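You operate a simulated robot arm through the tools that you are given. There is no shell and no other tool.

You run a simulated robot arm. Do the job below in one go: nothing can be reset, and whatever is moved stays where it is left.

TASK
Book carton four out on the blue board as the pink card says.
Fine: red peg in that socket, white slider on that number, carton pushed on to the yellow lane, then the lever to READY.

The check looks at the end state, three seconds after you hand in, the way a careful person would. Anything else that was tipped, shoved, dropped, spilled or broken makes it a failure.

THE ROBOT
A 7-joint arm with a two-finger parallel gripper, fixed in place. Base frame: the origin is at the foot of the arm, x ahead of it, y to its left, z up; the work surface is at about z = 0. Units: m, degrees, N and s.
With the tool pointing down near the work surface it reaches from about 0.22 to 0.58 m from the base axis. Its first joint turns from -66.0 to 66.0 degrees. Payload 2.5 kg.
The TCP is the grasp point between the finger pads, 0.023 m short of the fingertips. In the tool frame z runs along the fingers and y along their closing line. Largest opening 0.094 m; finger width 0.038, thickness 0.01; the body of the gripper, 0.054 by 0.096 m, starts 0.039 m behind the TCP.
Orientation is that of the tool frame in the base frame, as [roll, pitch, yaw] about the fixed x, y, z axes, in that order (R = Rz(yaw) Ry(pitch) Rx(roll)). With the fingers straight down and closing along the base's y, the tool's x points along the base's -x, its y along +y and its z along -z.

THE INTERFACE
- The arm moves only by the tool drive_tool. Its argument "steps" is a list of rows, each a list of 7 numbers: the shift along the base's x, y, z in m, then the turn, a rotation vector about the base's x, y, z in degrees, then the finger opening in m, from 0 to 0.094. In form: [[tx, ty, tz, ax, ay, az, grip], ...]. A call has 1 to 20 rows; each row is the pose to reach, as a shift and turn from the pose commanded when the call began. Each row takes 0.2 s and may step no farther than 0.05 m and 8.6 degrees from the row before; otherwise, or with a gripper value out of range, the whole call is refused. Where a pose cannot be reached the arm comes as near as it can. A force on the tool above 40 N (or 10 N above the force at the start of the call, whichever is more), or a blocked arm, ends the call early, and 0.2 s more pass. Each finger travels about 0.108 m/s and halts on what it meets, pressing with about 34 N; the grip force reading is that of the motor and also rises with nothing between the fingers. The clock runs only during rows and for 0.2 s after the last one: add rows that repeat a pose to give the fingers time. It gives the time, the measured TCP pose, the force on the tool (base axes), the opening and the grip force at its end, in the units of the frame above (readings bear some noise), with the torque about the TCP (base axes, N m) and any sound that the robot's microphone picked up.
- Cameras (640 x 400 px; columns grow to the right, rows downward): "scene" is fixed at [0.0955, -0.3967, 0.5447]; the picture's right is [0.89, -0.46, 0.00], its down [-0.26, -0.50, -0.82] and it looks along [0.38, 0.73, -0.57] (base axes); focal length 308 px, centre (320, 200). "wrist" rides on the gripper at [0.086, 0.016, -0.075] in the tool frame; the picture's right is [-0.18, 0.98, 0.00], its down [-0.58, -0.11, -0.81] and it looks along [-0.79, -0.15, 0.59] (tool axes); focal length 243 px, centre (320, 200). There is no depth. A picture from a camera that has moved, and an enlarged one, comes with that camera's place and axes in the base frame and with its lens. The place of the scene camera against the robot may be out by one fixed shift of up to 0.018 m in any direction.
- get_image(camera): a new picture of that camera. The clock stands still meanwhile.
- inspect(camera, box): a new picture of the part [left, top, right, bottom] of that camera's present view, enlarged. The clock stands still meanwhile.
- finish_job(): hands the job in; it is judged then, once.

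Places have to be worked out from the pictures, the camera data and where the tool is seen. Open the gripper and draw the arm clear of the work before you hand the job in, unless the task says otherwise.

The tools are called after "Request:" as name(argument=value, ...) on one line, values as JSON. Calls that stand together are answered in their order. drive_tool: Moves the arm, as the interface text tells. Its arguments: {"type":"object","properties":{"steps":{"type":"array"}},"required":["steps"]} The other tools are called the same way: get_image (camera) takes a picture; inspect (camera, box) takes an enlarged picture of a part of a camera's view; finish_job () hands the job in.

At the start:

```text
time: 0.0
tool_pos: [0.2975, 0.1543, 0.2435]
orientation: [-180.0, 0.0, -180.0]
force: [-0.6, -0.3, 0.4]
moment: [0.0, 0.02, -0.01]
grip_width: 0.0939
gripper_force: 0.1
```

scene: 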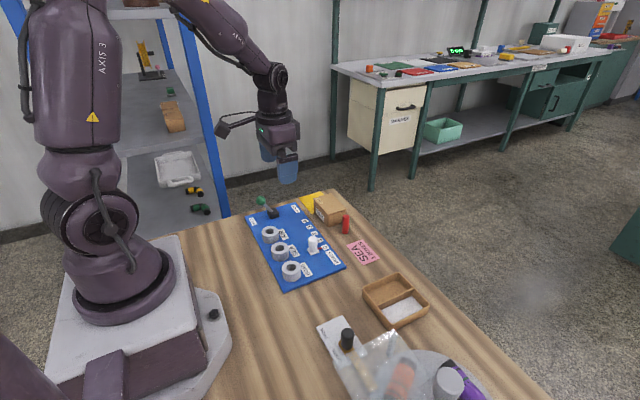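
wrist: 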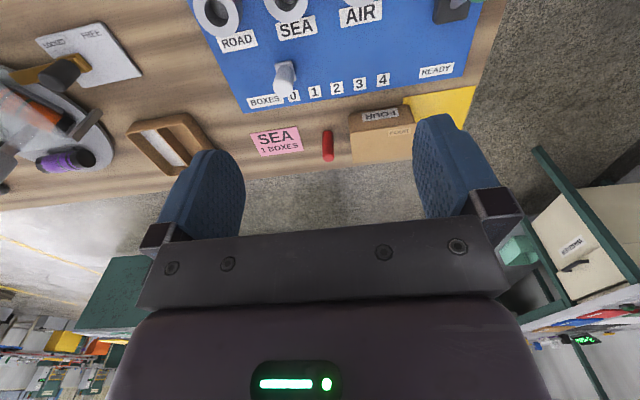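

I'll start by enlarging the views, to read the card and see the board's parts.

Request:
inspect(camera="scene", box=[230, 180, 390, 300])

Request:
inspect(camera="wrist", box=[190, 0, 490, 180])

Request:
inspect(camera="scene", box=[300, 260, 520, 400])

```text
3.33 times, centred on (310, 240) of scene
camera zoom: at [0.0955, -0.3967, 0.5447], right [0.89, -0.46, 0.0], down [-0.26, -0.5, -0.82], along [0.38, 0.73, -0.57], focal length 1027 px, centre (353, 67)
```

zoom: 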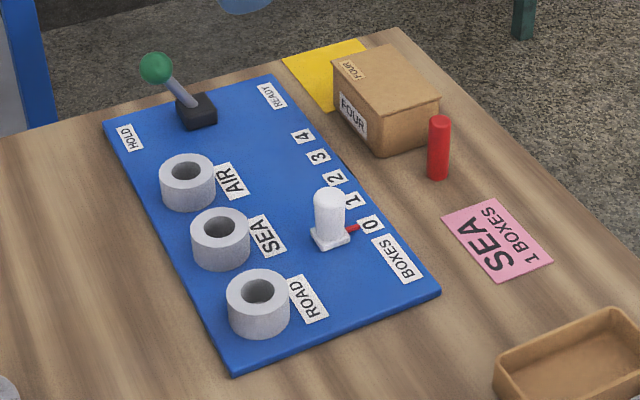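

```text
2.13 times, centred on (340, 90) of wrist
camera zoom: at [0.211, 0.1693, 0.3186], right [0.18, 0.98, 0.0], down [0.58, -0.11, 0.81], along [0.79, -0.15, -0.59], focal length 518 px, centre (277, 435)
```

zoom: 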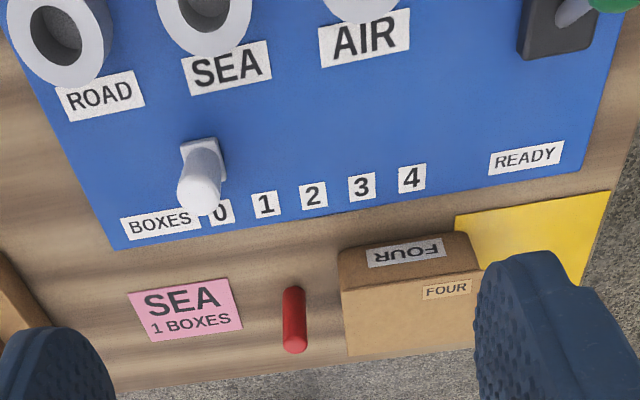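

```text
2.86 times, centred on (410, 330) of scene
camera zoom: at [0.0955, -0.3967, 0.5447], right [0.89, -0.46, 0.0], down [-0.26, -0.5, -0.82], along [0.38, 0.73, -0.57], focal length 880 px, centre (63, -171)
```

zoom: 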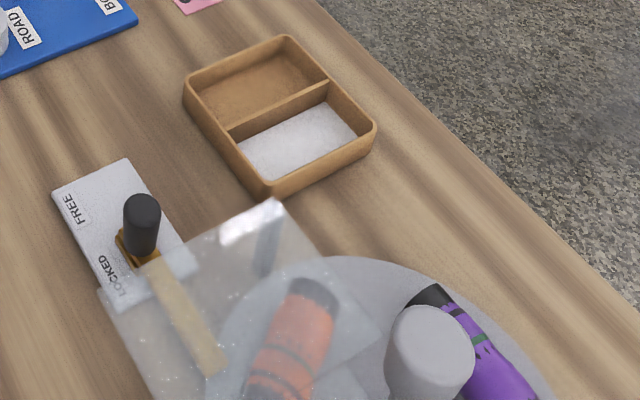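

The card reads SEA / 1 BOXES, so the peg goes in the SEA socket and the slider goes on 1. I'll tilt the tool up high so the wrist camera looks down steeply on the board, to measure the positions.

Request:
drive_tool(steps=[[0.01, -0.005, 0.015, 0, 7.5, 0, 0.094], [0.02, -0.01, 0.03, 0, 15, 0, 0.094], [0.03, -0.015, 0.045, 0, 22.5, 0, 0.094], [0.04, -0.02, 0.06, 0, 30, 0, 0.094], [0.04, -0.02, 0.06, 0, 30, 0, 0.094]])

Request:
get_image(camera="wrist")

Request:
get_image(camera="scene")

```text
time: 1.2
tool_pos: [0.3365, 0.1361, 0.3062]
orientation: [180.0, -30.1, -179.9]
force: [0.0, 0.1, -0.2]
moment: [0.0, 0.04, 0.03]
grip_width: 0.094
gripper_force: 0.1
```

```text
taken
camera wrist: at [0.2992, 0.1507, 0.4123], right [0.16, 0.98, -0.09], down [0.91, -0.11, 0.41], along [0.39, -0.15, -0.91], focal length 243 px, centre (320, 200)
```

wrist: 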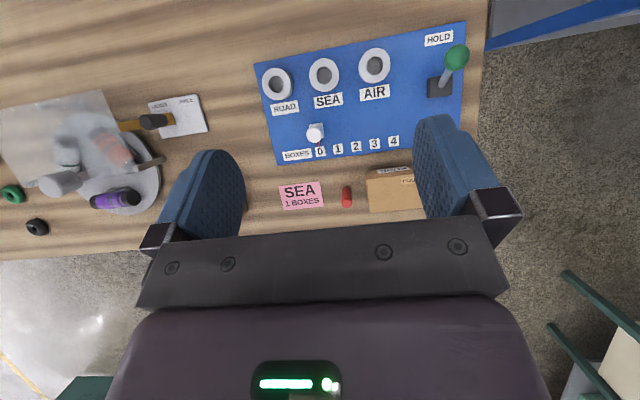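

```text
taken
```

scene: 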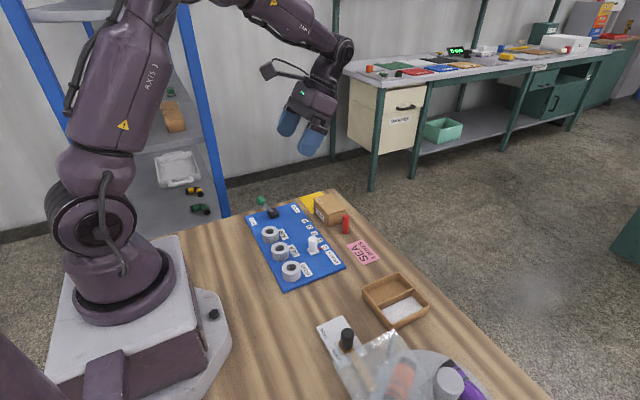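

The whole board is now in the wrist camera's view. I'll enlarge it to measure.

Request:
inspect(camera="wrist", box=[250, 15, 490, 165])

Request:
inspect(camera="wrist", box=[260, 120, 440, 230])

```text
2.67 times, centred on (370, 90) of wrist
camera zoom: at [0.2992, 0.1507, 0.4123], right [0.16, 0.98, -0.09], down [0.91, -0.11, 0.41], along [0.39, -0.15, -0.91], focal length 647 px, centre (187, 493)
```

zoom: 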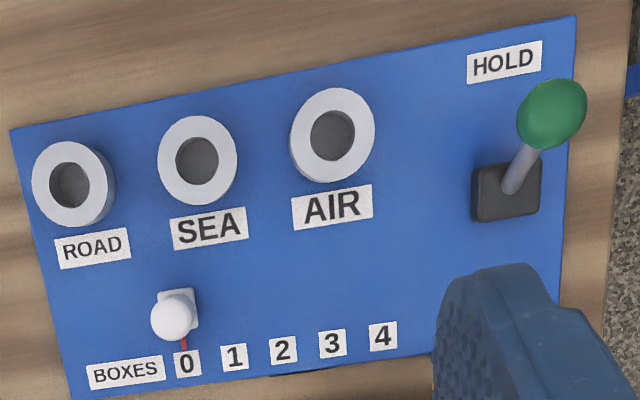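

```text
3.56 times, centred on (350, 175) of wrist
camera zoom: at [0.2992, 0.1507, 0.4123], right [0.16, 0.98, -0.09], down [0.91, -0.11, 0.41], along [0.39, -0.15, -0.91], focal length 863 px, centre (213, 289)
```

zoom: 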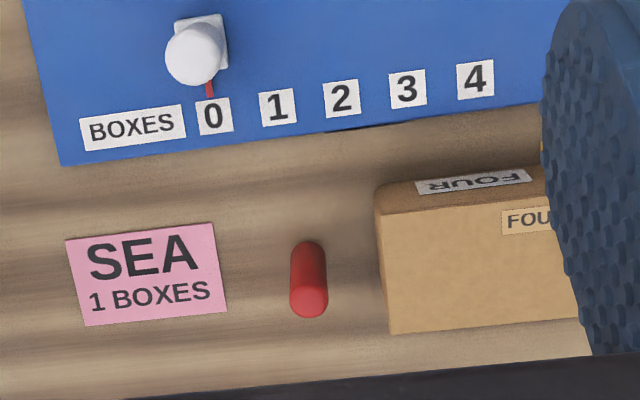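

Card confirmed. My estimates are peg ≈ (0.467, 0.134), SEA socket ≈ (0.276, 0.125), slider ≈ (0.351, 0.100) and lever ≈ (0.317, 0.282). I'll zoom the scene camera further to get the heights.

Request:
inspect(camera="scene", box=[255, 215, 335, 295])

Request:
inspect(camera="scene", box=[290, 185, 370, 245])

Request:
inspect(camera="scene", box=[240, 185, 300, 235])

```text
5.00 times, centred on (295, 255) of scene
camera zoom: at [0.0955, -0.3967, 0.5447], right [0.89, -0.46, 0.0], down [-0.26, -0.5, -0.82], along [0.38, 0.73, -0.57], focal length 1540 px, centre (445, -75)
```

zoom: 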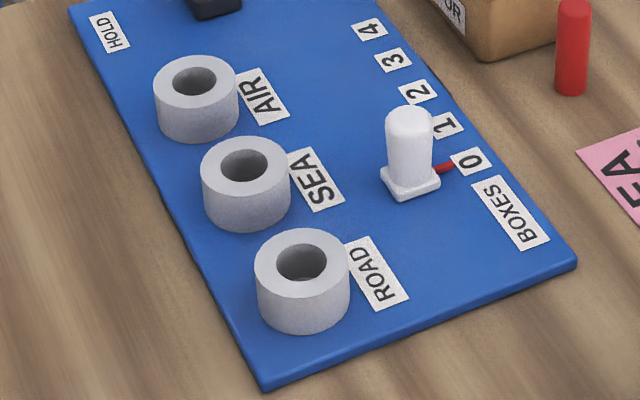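

```text
6.67 times, centred on (330, 215) of scene
camera zoom: at [0.0955, -0.3967, 0.5447], right [0.89, -0.46, 0.0], down [-0.26, -0.5, -0.82], along [0.38, 0.73, -0.57], focal length 2053 px, centre (253, 100)
```

zoom: 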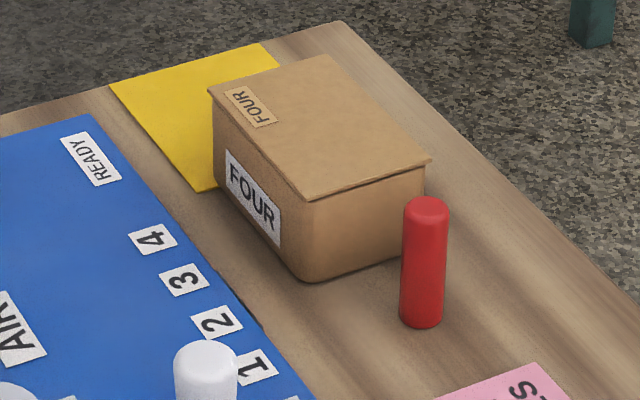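

```text
8.00 times, centred on (270, 210) of scene
camera zoom: at [0.0955, -0.3967, 0.5447], right [0.89, -0.46, 0.0], down [-0.26, -0.5, -0.82], along [0.38, 0.73, -0.57], focal length 2464 px, centre (720, 120)
```

zoom: 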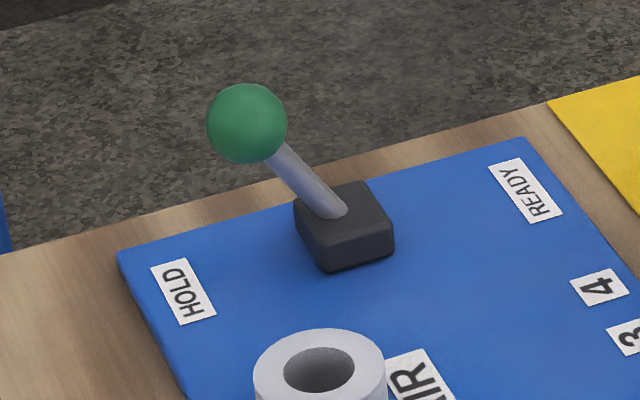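

Heights: peg about 50 mm tall and 18 mm across, ring top at z≈0.03, carton about 57×87×45 mm. I'll bring the tool upright above the peg with the fingers partly closed and check the alignment.

Request:
drive_tool(steps=[[0.02, 0, -0.024, 0, -5, 0, 0.08], [0.043, 0, -0.048, 0, -10, 0, 0.07], [0.065, 0, -0.072, 0, -15, 0, 0.06], [0.0865, 0, -0.096, 0, -20, 0, 0.05], [0.108, 0, -0.12, 0, -25, 0, 0.04], [0.1295, 0, -0.1435, 0, -30, 0, 0.04], [0.1295, 0, -0.1435, 0, -30, 0, 0.04]])

Request:
get_image(camera="wrist")

Request:
get_image(camera="scene")

```text
time: 2.8
tool_pos: [0.4695, 0.134, 0.1633]
orientation: [-179.9, 0.0, 180.0]
force: [0.0, -0.1, -0.1]
moment: [0.01, -0.02, 0.0]
grip_width: 0.0401
gripper_force: 0.1
```

```text
taken
camera wrist: at [0.3822, 0.1496, 0.2364], right [0.18, 0.98, 0.0], down [0.58, -0.11, 0.81], along [0.79, -0.15, -0.59], focal length 243 px, centre (320, 200)
```

wrist: 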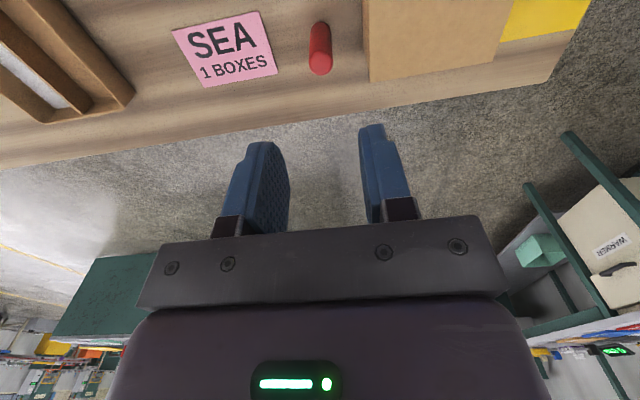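

```text
taken
```

scene: 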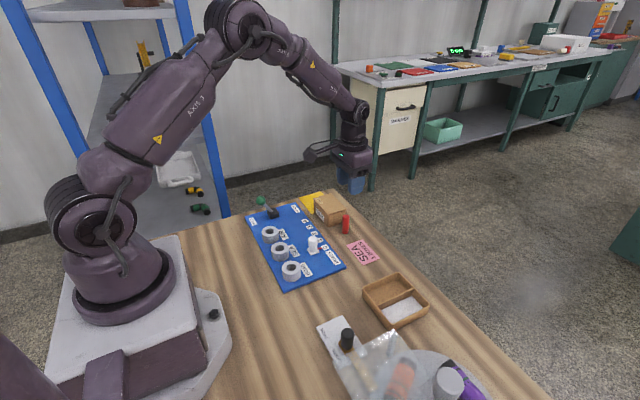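

The peg is at column ≈ 320, so it's lined up in y. I'll enlarge to confirm x.

Request:
inspect(camera="wrist", box=[280, 0, 400, 90])

```text
4.44 times, centred on (340, 45) of wrist
camera zoom: at [0.3822, 0.1496, 0.2364], right [0.18, 0.98, 0.0], down [0.58, -0.11, 0.81], along [0.79, -0.15, -0.59], focal length 1078 px, centre (231, 889)
```

zoom: 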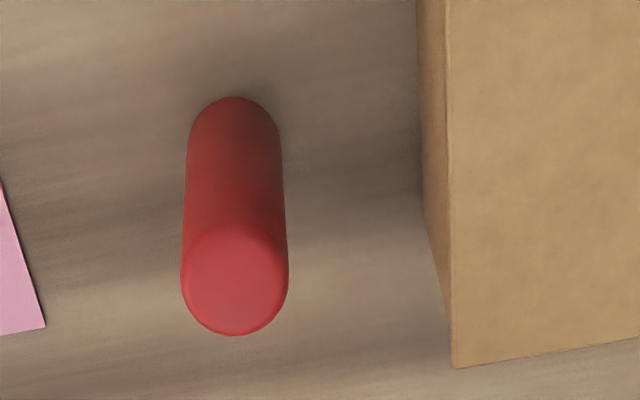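

The peg is at about (0.465, 0.135). I'll shift slightly, lower so the fingertips reach z≈0.025, and close on the peg's upper half.

Request:
drive_tool(steps=[[-0.003, 0.0012, -0.035, 0, 0, 0, 0.042], [-0.003, 0.0012, -0.07, 0, 0, 0, 0.042], [-0.003, 0.0012, -0.095, 0, 0, 0, 0.042], [-0.003, 0.0012, -0.1134, 0, 0, 0, 0.042], [-0.003, 0.0012, -0.1134, 0, 0, 0, 0.042]])

Request:
get_image(camera="wrist")

Request:
inspect(camera="scene", box=[290, 165, 400, 245])

```text
time: 4.0
tool_pos: [0.465, 0.1335, 0.0459]
orientation: [180.0, 0.0, -179.8]
force: [-0.4, 0.3, 0.0]
moment: [0.03, -0.02, -0.02]
grip_width: 0.042
gripper_force: 0.0
```

```text
taken
camera wrist: at [0.3779, 0.15, 0.1205], right [0.18, 0.98, 0.0], down [0.58, -0.11, 0.81], along [0.79, -0.15, -0.59], focal length 243 px, centre (320, 200)
```

wrist: 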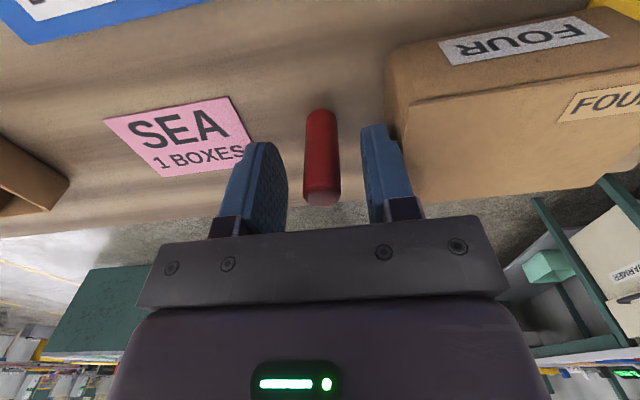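

```text
5.00 times, centred on (345, 205) of scene
camera zoom: at [0.0955, -0.3967, 0.5447], right [0.89, -0.46, 0.0], down [-0.26, -0.5, -0.82], along [0.38, 0.73, -0.57], focal length 1540 px, centre (195, 175)
```

zoom: 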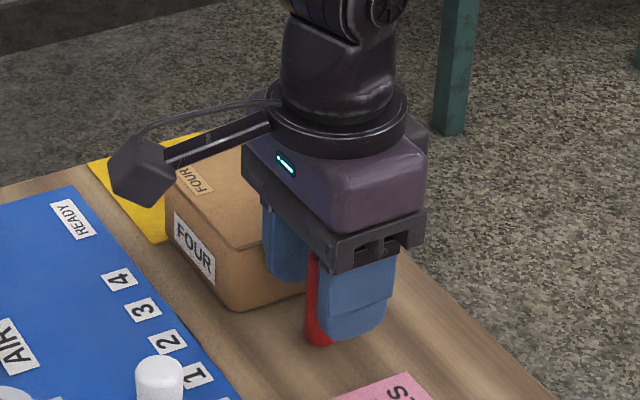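

The peg stands centred between the fingers and looks about 55 mm tall. I'll raise 5 mm so the fingertips will clear the ring later, then close.

Request:
drive_tool(steps=[[0, 0.0005, 0.005, 0, 0, 0, 0.042], [0, 0.0005, 0.005, 0, 0, 0, 0.025], [0, 0.0005, 0.005, 0, 0, 0, 0.012], [0, 0.0005, 0.005, 0, 0, 0, 0.012], [0, 0.0005, 0.005, 0, 0, 0, 0.012]])

Request:
get_image(camera="wrist")

```text
time: 5.2
tool_pos: [0.4666, 0.1354, 0.0509]
orientation: [180.0, 0.0, -180.0]
force: [0.6, 0.5, 0.8]
moment: [-0.03, -0.02, -0.01]
grip_width: 0.0153
gripper_force: 34.1
```

```text
taken
camera wrist: at [0.3782, 0.1503, 0.1254], right [0.18, 0.98, 0.0], down [0.58, -0.11, 0.81], along [0.79, -0.15, -0.59], focal length 243 px, centre (320, 200)
```

wrist: 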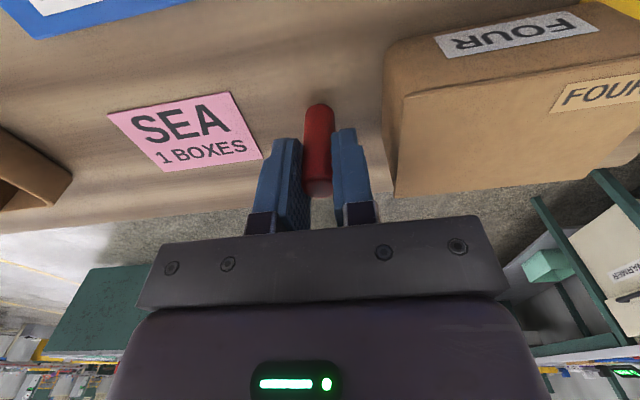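

It holds the peg at 15.3 mm opening with full grip force. I'll lift it straight up and check.

Request:
drive_tool(steps=[[0, 0, 0.02, 0, 0, 0, 0.012], [0, 0, 0.05, 0, 0, 0, 0.012], [0, 0, 0.08, 0, 0, 0, 0.012], [0, 0, 0.08, 0, 0, 0, 0.012]])

Request:
get_image(camera="wrist")

Request:
inspect(camera="scene", box=[290, 125, 410, 215])

```text
time: 6.2
tool_pos: [0.4659, 0.136, 0.1332]
orientation: [180.0, 0.0, 180.0]
force: [0.8, -0.2, -0.4]
moment: [-0.01, -0.02, -0.01]
grip_width: 0.0155
gripper_force: 34.1
```

```text
taken
camera wrist: at [0.3786, 0.1519, 0.2068], right [0.18, 0.98, 0.0], down [0.58, -0.11, 0.81], along [0.79, -0.15, -0.59], focal length 243 px, centre (320, 200)
```

wrist: 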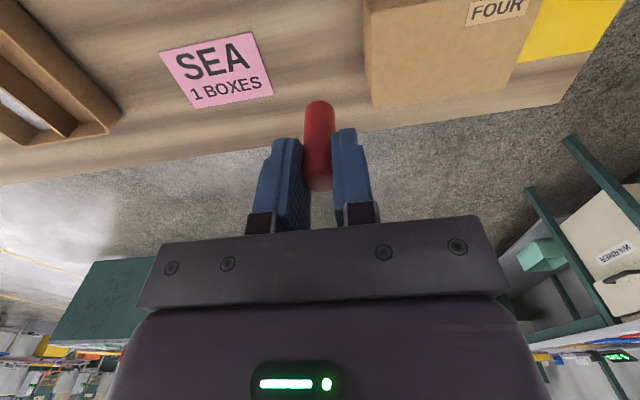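

```text
4.44 times, centred on (350, 170) of scene
camera zoom: at [0.0955, -0.3967, 0.5447], right [0.89, -0.46, 0.0], down [-0.26, -0.5, -0.82], along [0.38, 0.73, -0.57], focal length 1369 px, centre (187, 333)
```

zoom: 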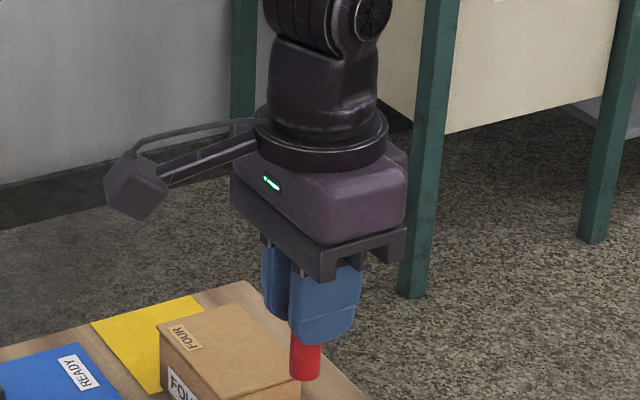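

The peg is held upright. I'll carry it level to above the SEA socket; its lower end stays at about z=0.08, clear of everything.

Request:
drive_tool(steps=[[-0.03, -0.002, 0, 0, 0, 0, 0.012], [-0.07, -0.004, 0, 0, 0, 0, 0.012], [-0.11, -0.006, 0, 0, 0, 0, 0.012], [-0.15, -0.008, 0, 0, 0, 0, 0.012], [-0.175, -0.0095, 0, 0, 0, 0, 0.012], [-0.1865, -0.0105, 0, 0, 0, 0, 0.012], [-0.1865, -0.0105, 0, 0, 0, 0, 0.012]])

Request:
get_image(camera="wrist")

Request:
inspect(camera="scene", box=[230, 180, 340, 290])

```text
time: 7.8
tool_pos: [0.2797, 0.124, 0.1313]
orientation: [179.9, 0.1, -179.9]
force: [0.2, 0.9, 0.6]
moment: [0.0, -0.01, 0.01]
grip_width: 0.0155
gripper_force: 34.1
```

```text
taken
camera wrist: at [0.1925, 0.1404, 0.2062], right [0.18, 0.98, 0.0], down [0.58, -0.11, 0.81], along [0.79, -0.15, -0.59], focal length 243 px, centre (320, 200)
```

wrist: 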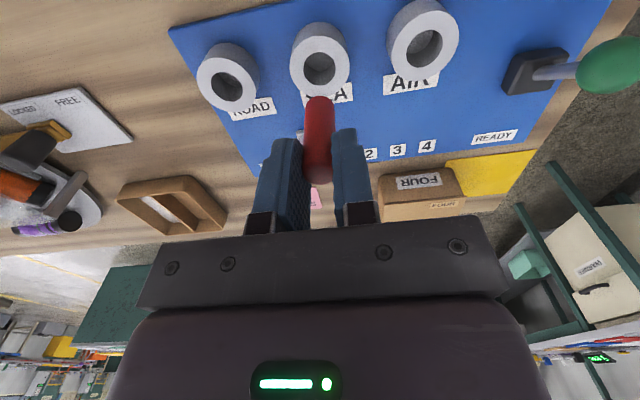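

```text
3.64 times, centred on (285, 235) of scene
camera zoom: at [0.0955, -0.3967, 0.5447], right [0.89, -0.46, 0.0], down [-0.26, -0.5, -0.82], along [0.38, 0.73, -0.57], focal length 1120 px, centre (447, 73)
```

zoom: 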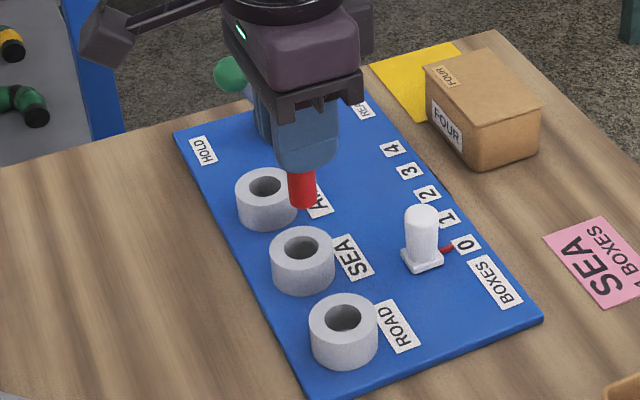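

Request:
inspect(camera="wrist", box=[265, 10, 385, 190])

Request:
inspect(camera="wrist", box=[280, 15, 360, 65])

```text
2.22 times, centred on (325, 100) of wrist
camera zoom: at [0.1925, 0.1404, 0.2062], right [0.18, 0.98, 0.0], down [0.58, -0.11, 0.81], along [0.79, -0.15, -0.59], focal length 539 px, centre (309, 422)
```

zoom: 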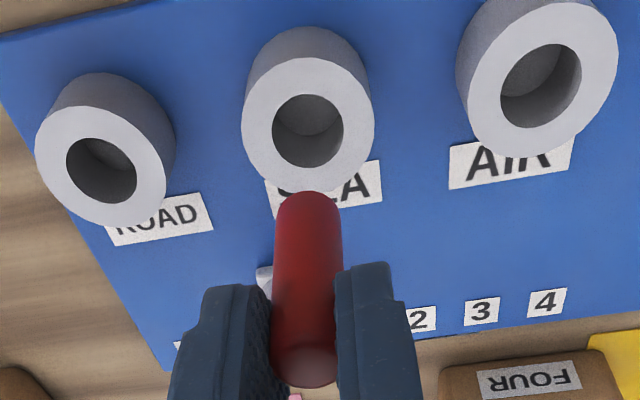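

```text
8.00 times, centred on (320, 40) of wrist
camera zoom: at [0.1925, 0.1404, 0.2062], right [0.18, 0.98, 0.0], down [0.58, -0.11, 0.81], along [0.79, -0.15, -0.59], focal length 1941 px, centre (320, 1480)
```

zoom: 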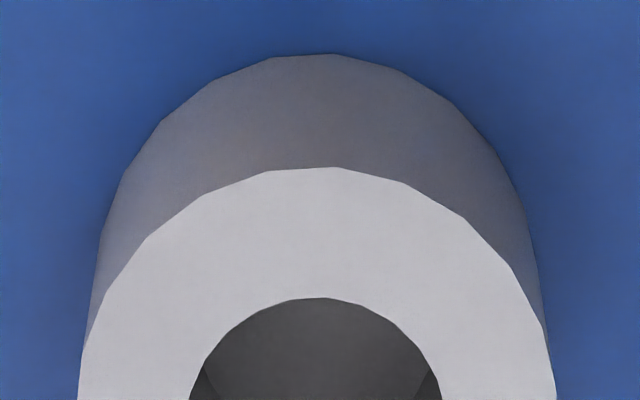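

The hole centre measures (0.275, 0.125). The peg seems to have slid a few millimetres down in the grip, so I'll lower promptly to just above the ring, correcting x by −3.5 mm, and look again.

Request:
drive_tool(steps=[[-0.0035, 0.0005, -0.02, 0, 0, 0, 0.01], [-0.0035, 0.0005, -0.035, 0, 0, 0, 0.01]])

Request:
inspect(camera="wrist", box=[260, 40, 380, 220])

Request:
inspect(camera="scene", box=[240, 200, 320, 280])

```text
time: 8.4
tool_pos: [0.2759, 0.1261, 0.0959]
orientation: [180.0, 0.1, -179.9]
force: [-0.6, -0.8, -0.8]
moment: [-0.01, 0.01, -0.02]
grip_width: 0.0141
gripper_force: 33.8
```

```text
2.22 times, centred on (320, 130) of wrist
camera zoom: at [0.1884, 0.1415, 0.1709], right [0.18, 0.98, 0.0], down [0.58, -0.11, 0.81], along [0.79, -0.15, -0.59], focal length 539 px, centre (320, 356)
```

zoom: 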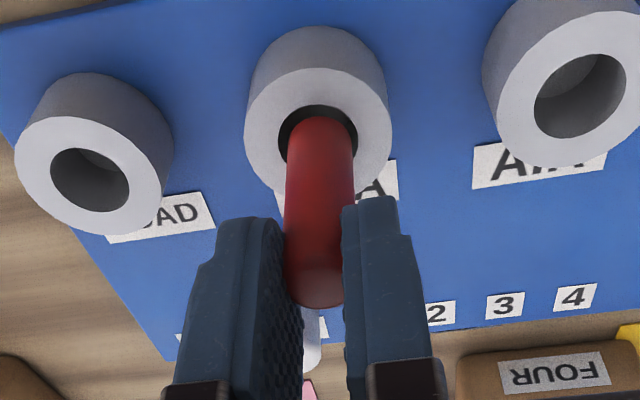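

```text
5.00 times, centred on (280, 240) of scene
camera zoom: at [0.0955, -0.3967, 0.5447], right [0.89, -0.46, 0.0], down [-0.26, -0.5, -0.82], along [0.38, 0.73, -0.57], focal length 1540 px, centre (520, 0)
```

zoom: 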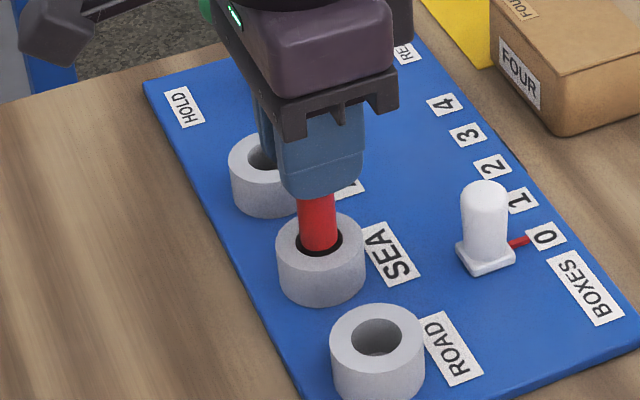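

The peg's lower end is about 3 mm above the hole, and about 0.8 mm too far in +y. I'll correct y and lower slowly, watching the force.

Request:
drive_tool(steps=[[0, -0.0007, -0.002, 0, 0, 0, 0.01], [0, -0.0007, -0.005, 0, 0, 0, 0.01], [0, -0.0007, -0.008, 0, 0, 0, 0.01]])

Request:
inspect(camera="wrist", box=[260, 40, 380, 220])

Request:
inspect(camera="scene", box=[250, 210, 310, 270])

```text
time: 9.2
tool_pos: [0.2751, 0.1241, 0.0899]
orientation: [-179.9, -0.1, -179.9]
force: [0.4, -0.1, -0.3]
moment: [-0.02, 0.03, -0.01]
grip_width: 0.0141
gripper_force: 34.1
```

```text
2.22 times, centred on (320, 130) of wrist
camera zoom: at [0.1877, 0.1405, 0.1637], right [0.18, 0.98, 0.0], down [0.58, -0.11, 0.81], along [0.79, -0.15, -0.59], focal length 539 px, centre (320, 356)
```

zoom: 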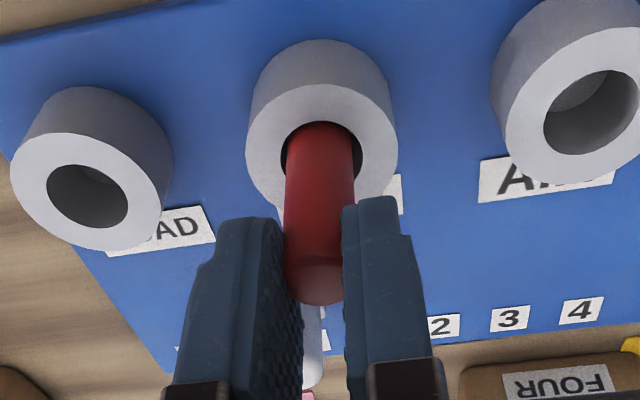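

```text
6.67 times, centred on (280, 240) of scene
camera zoom: at [0.0955, -0.3967, 0.5447], right [0.89, -0.46, 0.0], down [-0.26, -0.5, -0.82], along [0.38, 0.73, -0.57], focal length 2053 px, centre (587, -67)
```

zoom: 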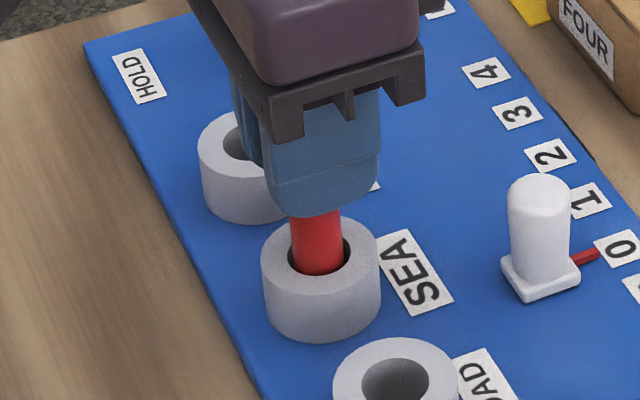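

The peg is now level with the ring top and within about 1 mm of centre. I'll shift +0.5 mm in y and keep lowering.

Request:
drive_tool(steps=[[0, 0.0005, -0.003, 0, 0, 0, 0.01], [0, 0.0005, -0.006, 0, 0, 0, 0.01], [0, 0.0005, -0.009, 0, 0, 0, 0.01]])

Request:
inspect(camera="wrist", box=[260, 40, 380, 220])

Request:
inspect(camera="scene", box=[250, 210, 310, 270])

```text
time: 10.0
tool_pos: [0.274, 0.1255, 0.0804]
orientation: [180.0, 0.1, -180.0]
force: [0.6, 0.1, 0.2]
moment: [-0.01, 0.01, -0.01]
grip_width: 0.0139
gripper_force: 34.7
```

```text
2.22 times, centred on (320, 130) of wrist
camera zoom: at [0.187, 0.1403, 0.1548], right [0.18, 0.98, 0.0], down [0.58, -0.11, 0.81], along [0.79, -0.15, -0.59], focal length 539 px, centre (320, 356)
```

zoom: 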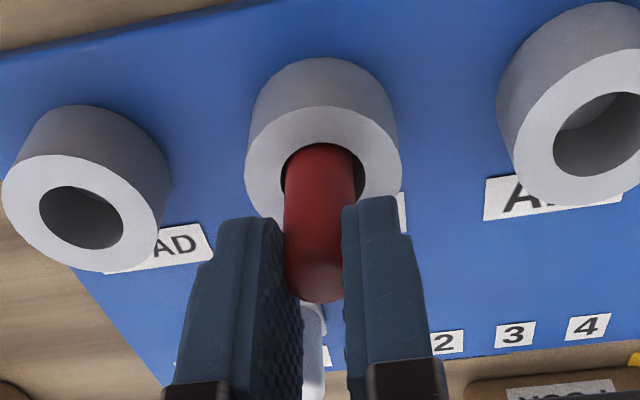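

```text
6.67 times, centred on (280, 240) of scene
camera zoom: at [0.0955, -0.3967, 0.5447], right [0.89, -0.46, 0.0], down [-0.26, -0.5, -0.82], along [0.38, 0.73, -0.57], focal length 2053 px, centre (587, -67)
```

zoom: 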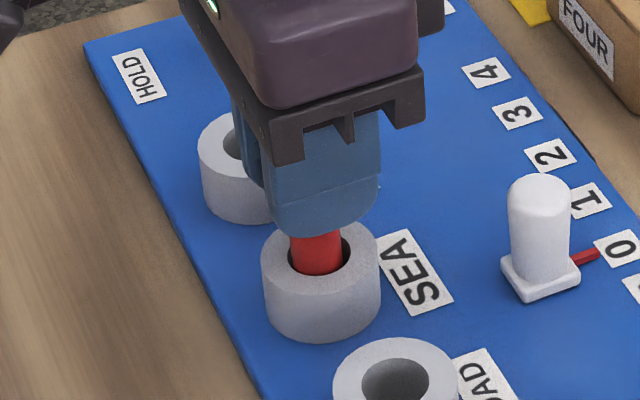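

The peg has entered the hole and the force is nil. I'll keep lowering it to the bottom.

Request:
drive_tool(steps=[[0.0005, 0.0005, -0.003, 0, 0, 0, 0.01], [0.0005, 0.0005, -0.006, 0, 0, 0, 0.01], [0.0005, 0.0005, -0.009, 0, 0, 0, 0.01], [0.0005, 0.0005, -0.012, 0, 0, 0, 0.01]])

Request:
inspect(camera="wrist", box=[260, 40, 380, 220])

Request:
inspect(camera="scene", box=[250, 210, 310, 270])

```text
time: 10.9
tool_pos: [0.2786, 0.1263, 0.073]
orientation: [180.0, 0.4, -180.0]
force: [0.2, -2.3, 11.7]
moment: [-0.67, -0.02, 0.0]
grip_width: 0.0123
gripper_force: 34.0
stopped in row 4: the force on the tool passed its limit at 48 N (the readings are from after the stop); the commanded pose is now the measured one
```

```text
2.22 times, centred on (320, 130) of wrist
camera zoom: at [0.1896, 0.1421, 0.1468], right [0.18, 0.98, 0.0], down [0.58, -0.11, 0.81], along [0.8, -0.15, -0.59], focal length 539 px, centre (320, 356)
```

zoom: 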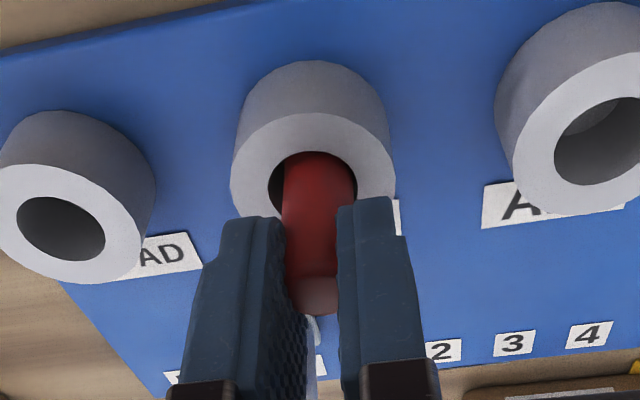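

```text
6.67 times, centred on (280, 240) of scene
camera zoom: at [0.0955, -0.3967, 0.5447], right [0.89, -0.46, 0.0], down [-0.26, -0.5, -0.82], along [0.38, 0.73, -0.57], focal length 2053 px, centre (587, -67)
```

zoom: 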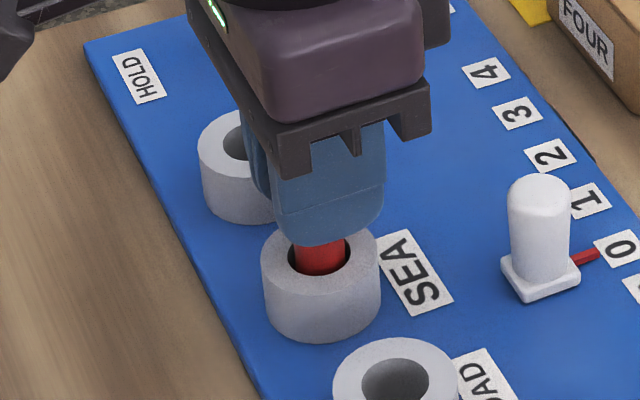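

The peg has bottomed in the socket; the force jumped and the call stopped. I'll open the fingers to release it there.

Request:
drive_tool(steps=[[0, 0, 0.001, 0, 0, 0, 0.02], [0, 0, 0.001, 0, 0, 0, 0.035], [0, 0, 0.001, 0, 0, 0, 0.05], [0, 0, 0.001, 0, 0, 0, 0.05]])

Request:
inspect(camera="wrist", box=[260, 40, 380, 220])

Request:
inspect(camera="scene", box=[250, 210, 310, 270])

```text
time: 11.9
tool_pos: [0.276, 0.1269, 0.0753]
orientation: [179.9, 0.1, 180.0]
force: [-0.2, 0.4, 0.6]
moment: [0.0, 0.0, 0.03]
grip_width: 0.0497
gripper_force: 0.1
```

```text
2.22 times, centred on (320, 130) of wrist
camera zoom: at [0.1888, 0.1421, 0.148], right [0.18, 0.98, 0.0], down [0.58, -0.11, 0.81], along [0.79, -0.15, -0.59], focal length 539 px, centre (320, 356)
```

zoom: 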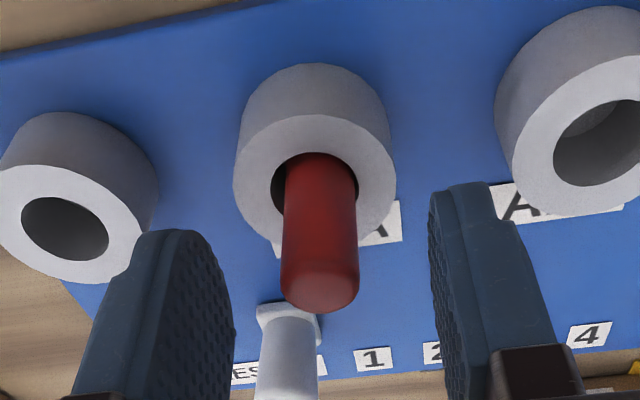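

```text
6.67 times, centred on (280, 240) of scene
camera zoom: at [0.0955, -0.3967, 0.5447], right [0.89, -0.46, 0.0], down [-0.26, -0.5, -0.82], along [0.38, 0.73, -0.57], focal length 2053 px, centre (587, -67)
```

zoom: 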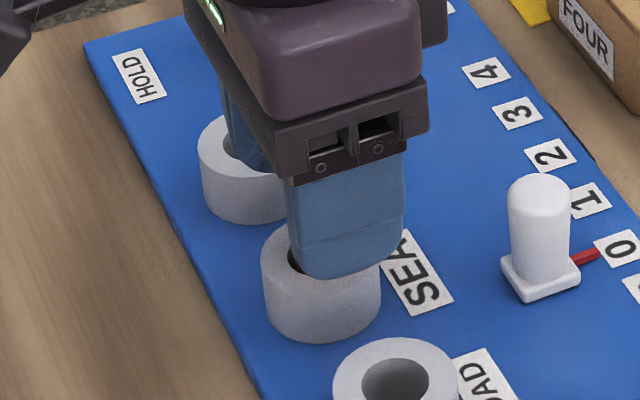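

The peg stands in the SEA socket. I'll rise straight up and check it.

Request:
drive_tool(steps=[[0, 0, 0.02, 0, 0, 0, 0.05], [0, 0, 0.045, 0, 0, 0, 0.05], [0, 0, 0.07, 0, 0, 0, 0.05], [0.02, -0.005, 0.075, 0, 0, 0, 0.05], [0.02, -0.005, 0.075, 0, 0, 0, 0.05]])

Request:
get_image(camera="wrist")

Request:
inspect(camera="scene", box=[240, 190, 350, 290])

```text
time: 13.1
tool_pos: [0.2959, 0.1204, 0.1491]
orientation: [179.9, 0.1, -179.9]
force: [-0.6, 1.1, 0.6]
moment: [0.0, 0.01, 0.03]
grip_width: 0.0501
gripper_force: 0.1
```

```text
taken
camera wrist: at [0.2081, 0.1362, 0.2225], right [0.18, 0.98, 0.0], down [0.58, -0.11, 0.81], along [0.79, -0.15, -0.59], focal length 243 px, centre (320, 200)
```

wrist: 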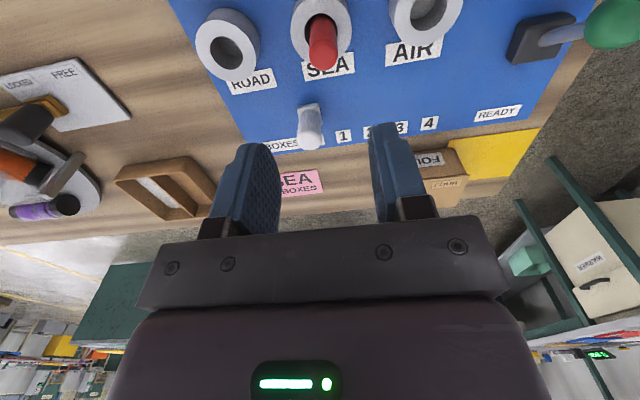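

```text
4.00 times, centred on (295, 240) of scene
camera zoom: at [0.0955, -0.3967, 0.5447], right [0.89, -0.46, 0.0], down [-0.26, -0.5, -0.82], along [0.38, 0.73, -0.57], focal length 1232 px, centre (420, 40)
```

zoom: 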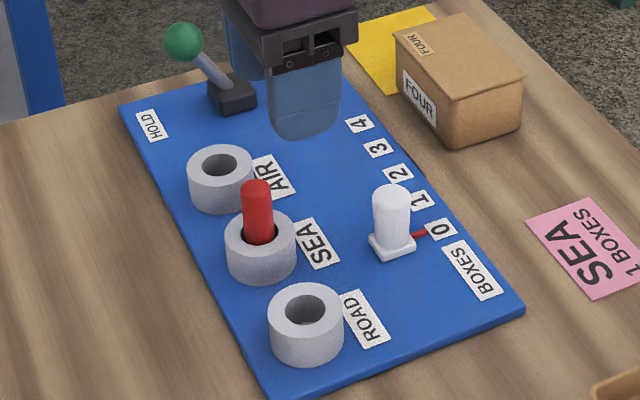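

The peg stands upright in SEA. I'll enlarge the slider to refine its place before gripping it.

Request:
inspect(camera="wrist", box=[260, 80, 380, 160])

```text
5.00 times, centred on (320, 120) of wrist
camera zoom: at [0.2081, 0.1362, 0.2225], right [0.18, 0.98, 0.0], down [0.58, -0.11, 0.81], along [0.79, -0.15, -0.59], focal length 1213 px, centre (320, 600)
```

zoom: 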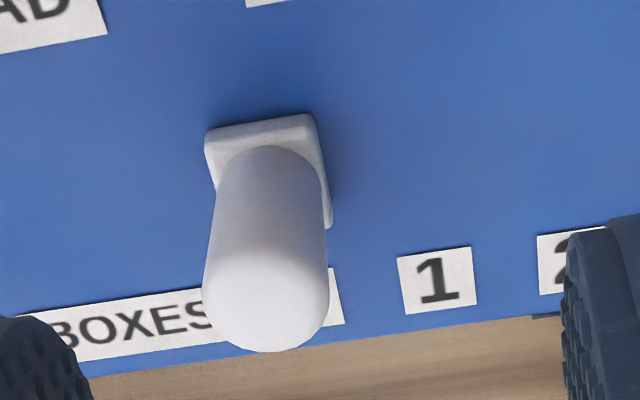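

Slider centre is at (0.3505, 0.0999), and label 1 is at y≈0.130. I'll move over the knob and lower around it with the fingers open.

Request:
drive_tool(steps=[[0.03, -0.01, 0, 0, 0, 0, 0.05], [0.0564, -0.0203, 0, 0, 0, 0, 0.05], [0.0564, -0.0203, -0.03, 0, 0, 0, 0.05], [0.0564, -0.0203, -0.06, 0, 0, 0, 0.05], [0.0564, -0.0203, -0.085, 0, 0, 0, 0.05], [0.0564, -0.0203, -0.1035, 0, 0, 0, 0.05], [0.0564, -0.0203, -0.1035, 0, 0, 0, 0.05]])

Request:
get_image(camera="wrist")

Request:
inspect(camera="scene", box=[260, 190, 370, 280])

```text
time: 14.7
tool_pos: [0.3524, 0.1, 0.0449]
orientation: [179.9, 0.3, 180.0]
force: [0.1, -1.2, 0.5]
moment: [-0.02, 0.02, 0.02]
grip_width: 0.0503
gripper_force: 0.1
```

```text
taken
camera wrist: at [0.2646, 0.1155, 0.1175], right [0.18, 0.98, 0.0], down [0.58, -0.11, 0.81], along [0.79, -0.15, -0.59], focal length 243 px, centre (320, 200)
```

wrist: 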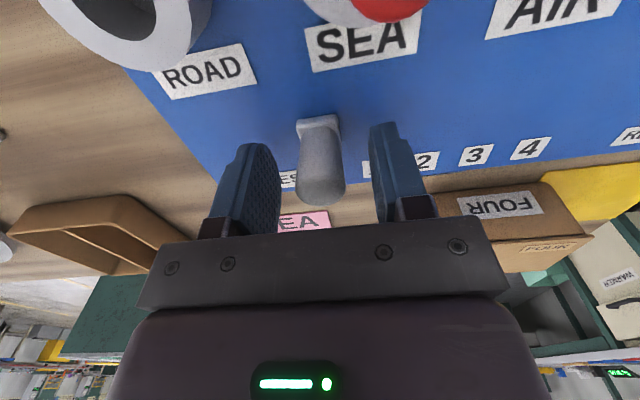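

```text
4.44 times, centred on (315, 235) of scene
camera zoom: at [0.0955, -0.3967, 0.5447], right [0.89, -0.46, 0.0], down [-0.26, -0.5, -0.82], along [0.38, 0.73, -0.57], focal length 1369 px, centre (342, 44)
```

zoom: 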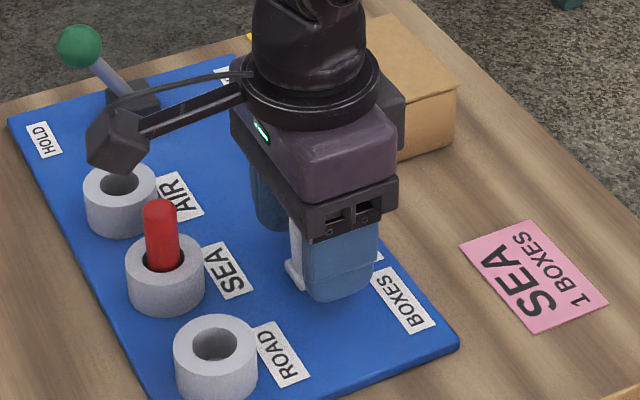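

The knob is centred between the fingers. I'll close on it.

Request:
drive_tool(steps=[[0, 0, 0, 0, 0, 0, 0.035], [0, 0, 0, 0, 0, 0, 0.02], [0, 0, 0, 0, 0, 0, 0.014], [0, 0, 0, 0, 0, 0, 0.014]])

Request:
inspect(camera="wrist", box=[240, 80, 460, 220])

```text
time: 15.7
tool_pos: [0.3522, 0.0984, 0.0436]
orientation: [179.9, 0.1, -180.0]
force: [1.9, 3.8, -5.0]
moment: [-0.01, -0.12, 0.03]
grip_width: 0.0222
gripper_force: 44.7
```

```text
2.86 times, centred on (350, 150) of wrist
camera zoom: at [0.2645, 0.1156, 0.1176], right [0.18, 0.98, 0.0], down [0.58, -0.11, 0.81], along [0.79, -0.15, -0.59], focal length 693 px, centre (234, 343)
```

zoom: 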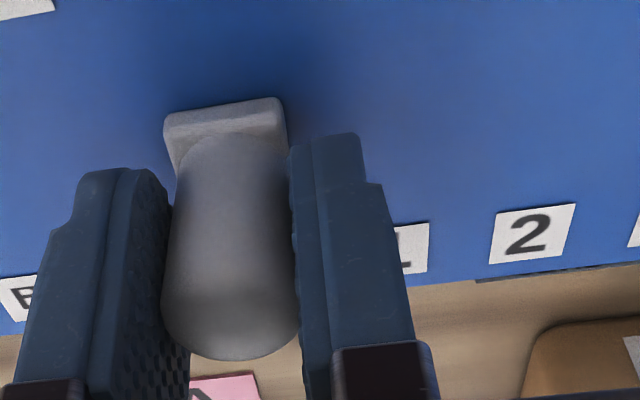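

It grips the knob at 22 mm. I'll slide it along +y toward 1, watching the force.

Request:
drive_tool(steps=[[0, 0.005, 0, 0, 0, 0, 0.014], [0, 0.01, 0, 0, 0, 0, 0.014], [0, 0.015, 0, 0, 0, 0, 0.014], [0, 0.02, 0, 0, 0, 0, 0.014], [0, 0.025, 0, 0, 0, 0, 0.014], [0, 0.03, 0, 0, 0, 0, 0.014], [0, 0.03, 0, 0, 0, 0, 0.014]])

Request:
inspect(camera="wrist", box=[240, 80, 460, 220])

Request:
inspect(camera="scene", box=[260, 190, 370, 280])

```text
time: 17.3
tool_pos: [0.3518, 0.132, 0.0428]
orientation: [-180.0, -0.1, -179.9]
force: [-8.9, -1.0, -22.6]
moment: [0.0, -0.5, 0.06]
grip_width: 0.0223
gripper_force: 45.3
```

```text
2.86 times, centred on (350, 150) of wrist
camera zoom: at [0.2649, 0.1478, 0.1182], right [0.18, 0.98, 0.0], down [0.58, -0.11, 0.8], along [0.79, -0.15, -0.59], focal length 693 px, centre (234, 343)
```

zoom: 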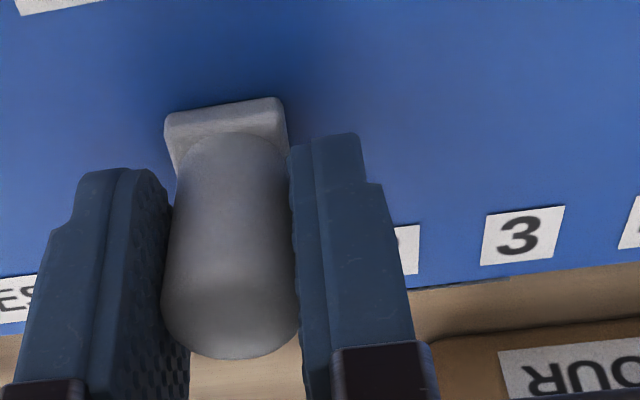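

```text
4.44 times, centred on (315, 235) of scene
camera zoom: at [0.0956, -0.3966, 0.5447], right [0.89, -0.46, 0.0], down [-0.26, -0.5, -0.82], along [0.38, 0.73, -0.57], focal length 1369 px, centre (342, 44)
```

zoom: 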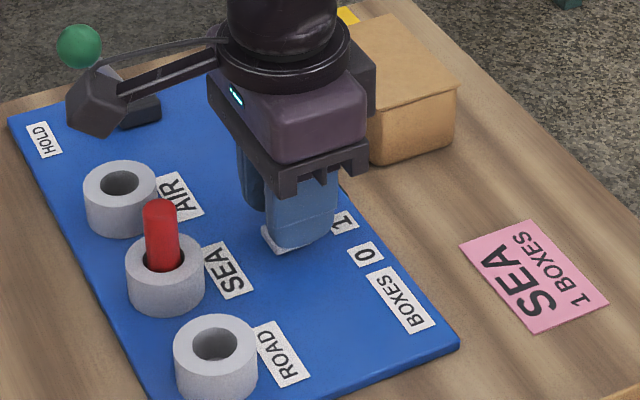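

The slider has moved about 30 mm. I'll open the fingers, rise clear, and look at the pointer against the labels.

Request:
drive_tool(steps=[[0, 0, 0, 0, 0, 0, 0.026], [0, 0, 0, 0, 0, 0, 0.036], [0, 0, 0, 0, 0, 0, 0.046], [0, 0, 0.03, 0, 0, 0, 0.046], [0, 0, 0.06, 0, 0, 0, 0.046], [-0.03, 0, 0.1, 0, 0, 0, 0.046], [-0.05, 0, 0.13, 0, 0, 0, 0.046], [-0.05, 0, 0.13, 0, 0, 0, 0.046]])

Request:
inspect(camera="wrist", box=[240, 60, 460, 180])

Request:
inspect(camera="scene", box=[280, 210, 350, 265])

```text
time: 19.1
tool_pos: [0.3032, 0.1293, 0.1787]
orientation: [180.0, 0.1, 179.9]
force: [0.1, -1.3, -0.2]
moment: [0.02, 0.02, 0.01]
grip_width: 0.0457
gripper_force: 0.2
```

```text
2.91 times, centred on (350, 120) of wrist
camera zoom: at [0.2157, 0.1448, 0.2524], right [0.18, 0.98, 0.0], down [0.58, -0.11, 0.81], along [0.79, -0.15, -0.59], focal length 706 px, centre (233, 433)
```

zoom: 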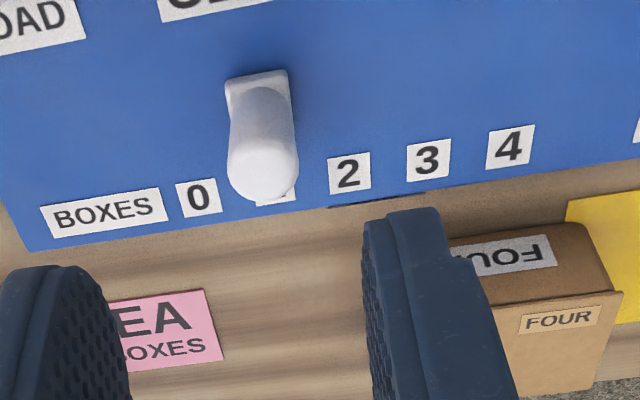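

```text
7.27 times, centred on (315, 238) of scene
camera zoom: at [0.0955, -0.3967, 0.5447], right [0.89, -0.46, 0.0], down [-0.26, -0.5, -0.82], along [0.38, 0.73, -0.57], focal length 2240 px, centre (356, -73)
```

zoom: 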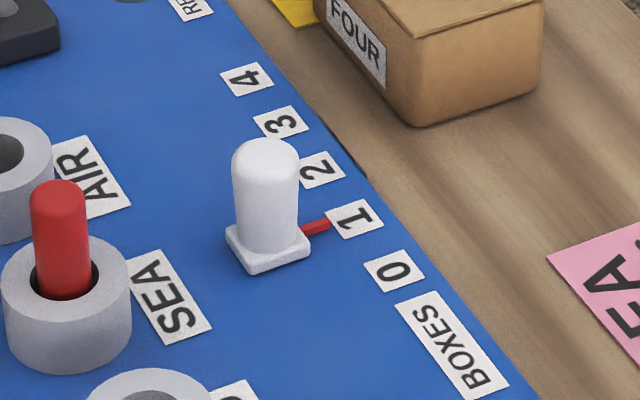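

The pointer sits on 1, with the slider centre at y≈0.130. Next I'll close the fingers and move to where the wrist camera sees the carton and yellow lane, to measure them.

Request:
drive_tool(steps=[[0.01, 0.015, 0.01, 0, 0, 0, 0.03], [0.02, 0.03, 0.02, 0, 0, 0, 0.015], [0.03, 0.05, 0.03, 0, 0, 0, 0.0], [0.03, 0.05, 0.03, 0, 0, 0, 0.0], [0.03, 0.05, 0.03, 0, 0, 0, 0.0]])

Request:
get_image(camera="wrist")

Request:
inspect(camera="wrist", box=[320, 60, 480, 180])

```text
time: 20.3
tool_pos: [0.3328, 0.18, 0.2051]
orientation: [179.9, 0.1, -180.0]
force: [-0.4, 0.1, -0.7]
moment: [-0.01, -0.01, 0.01]
grip_width: 0.0002
gripper_force: 33.9
```

```text
taken
camera wrist: at [0.2458, 0.1953, 0.2784], right [0.18, 0.98, 0.0], down [0.58, -0.11, 0.81], along [0.79, -0.15, -0.59], focal length 243 px, centre (320, 200)
```

wrist: 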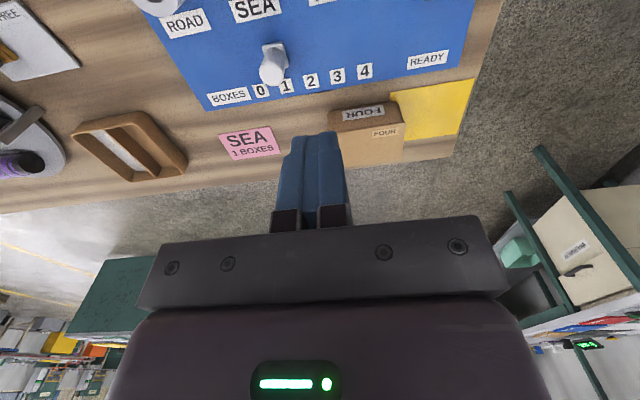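

```text
3.33 times, centred on (400, 120) of wrist
camera zoom: at [0.2458, 0.1953, 0.2784], right [0.18, 0.98, 0.0], down [0.58, -0.11, 0.81], along [0.79, -0.15, -0.59], focal length 809 px, centre (53, 467)
```

zoom: 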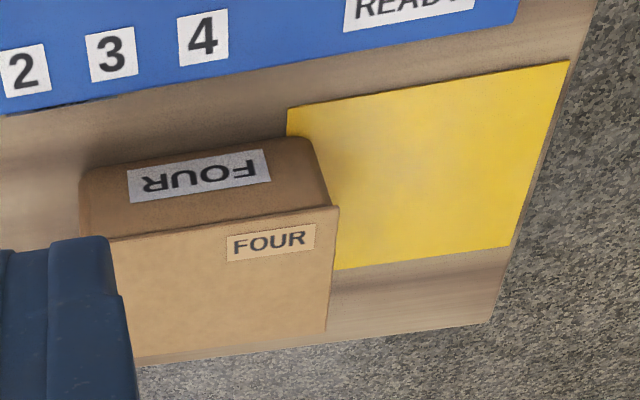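

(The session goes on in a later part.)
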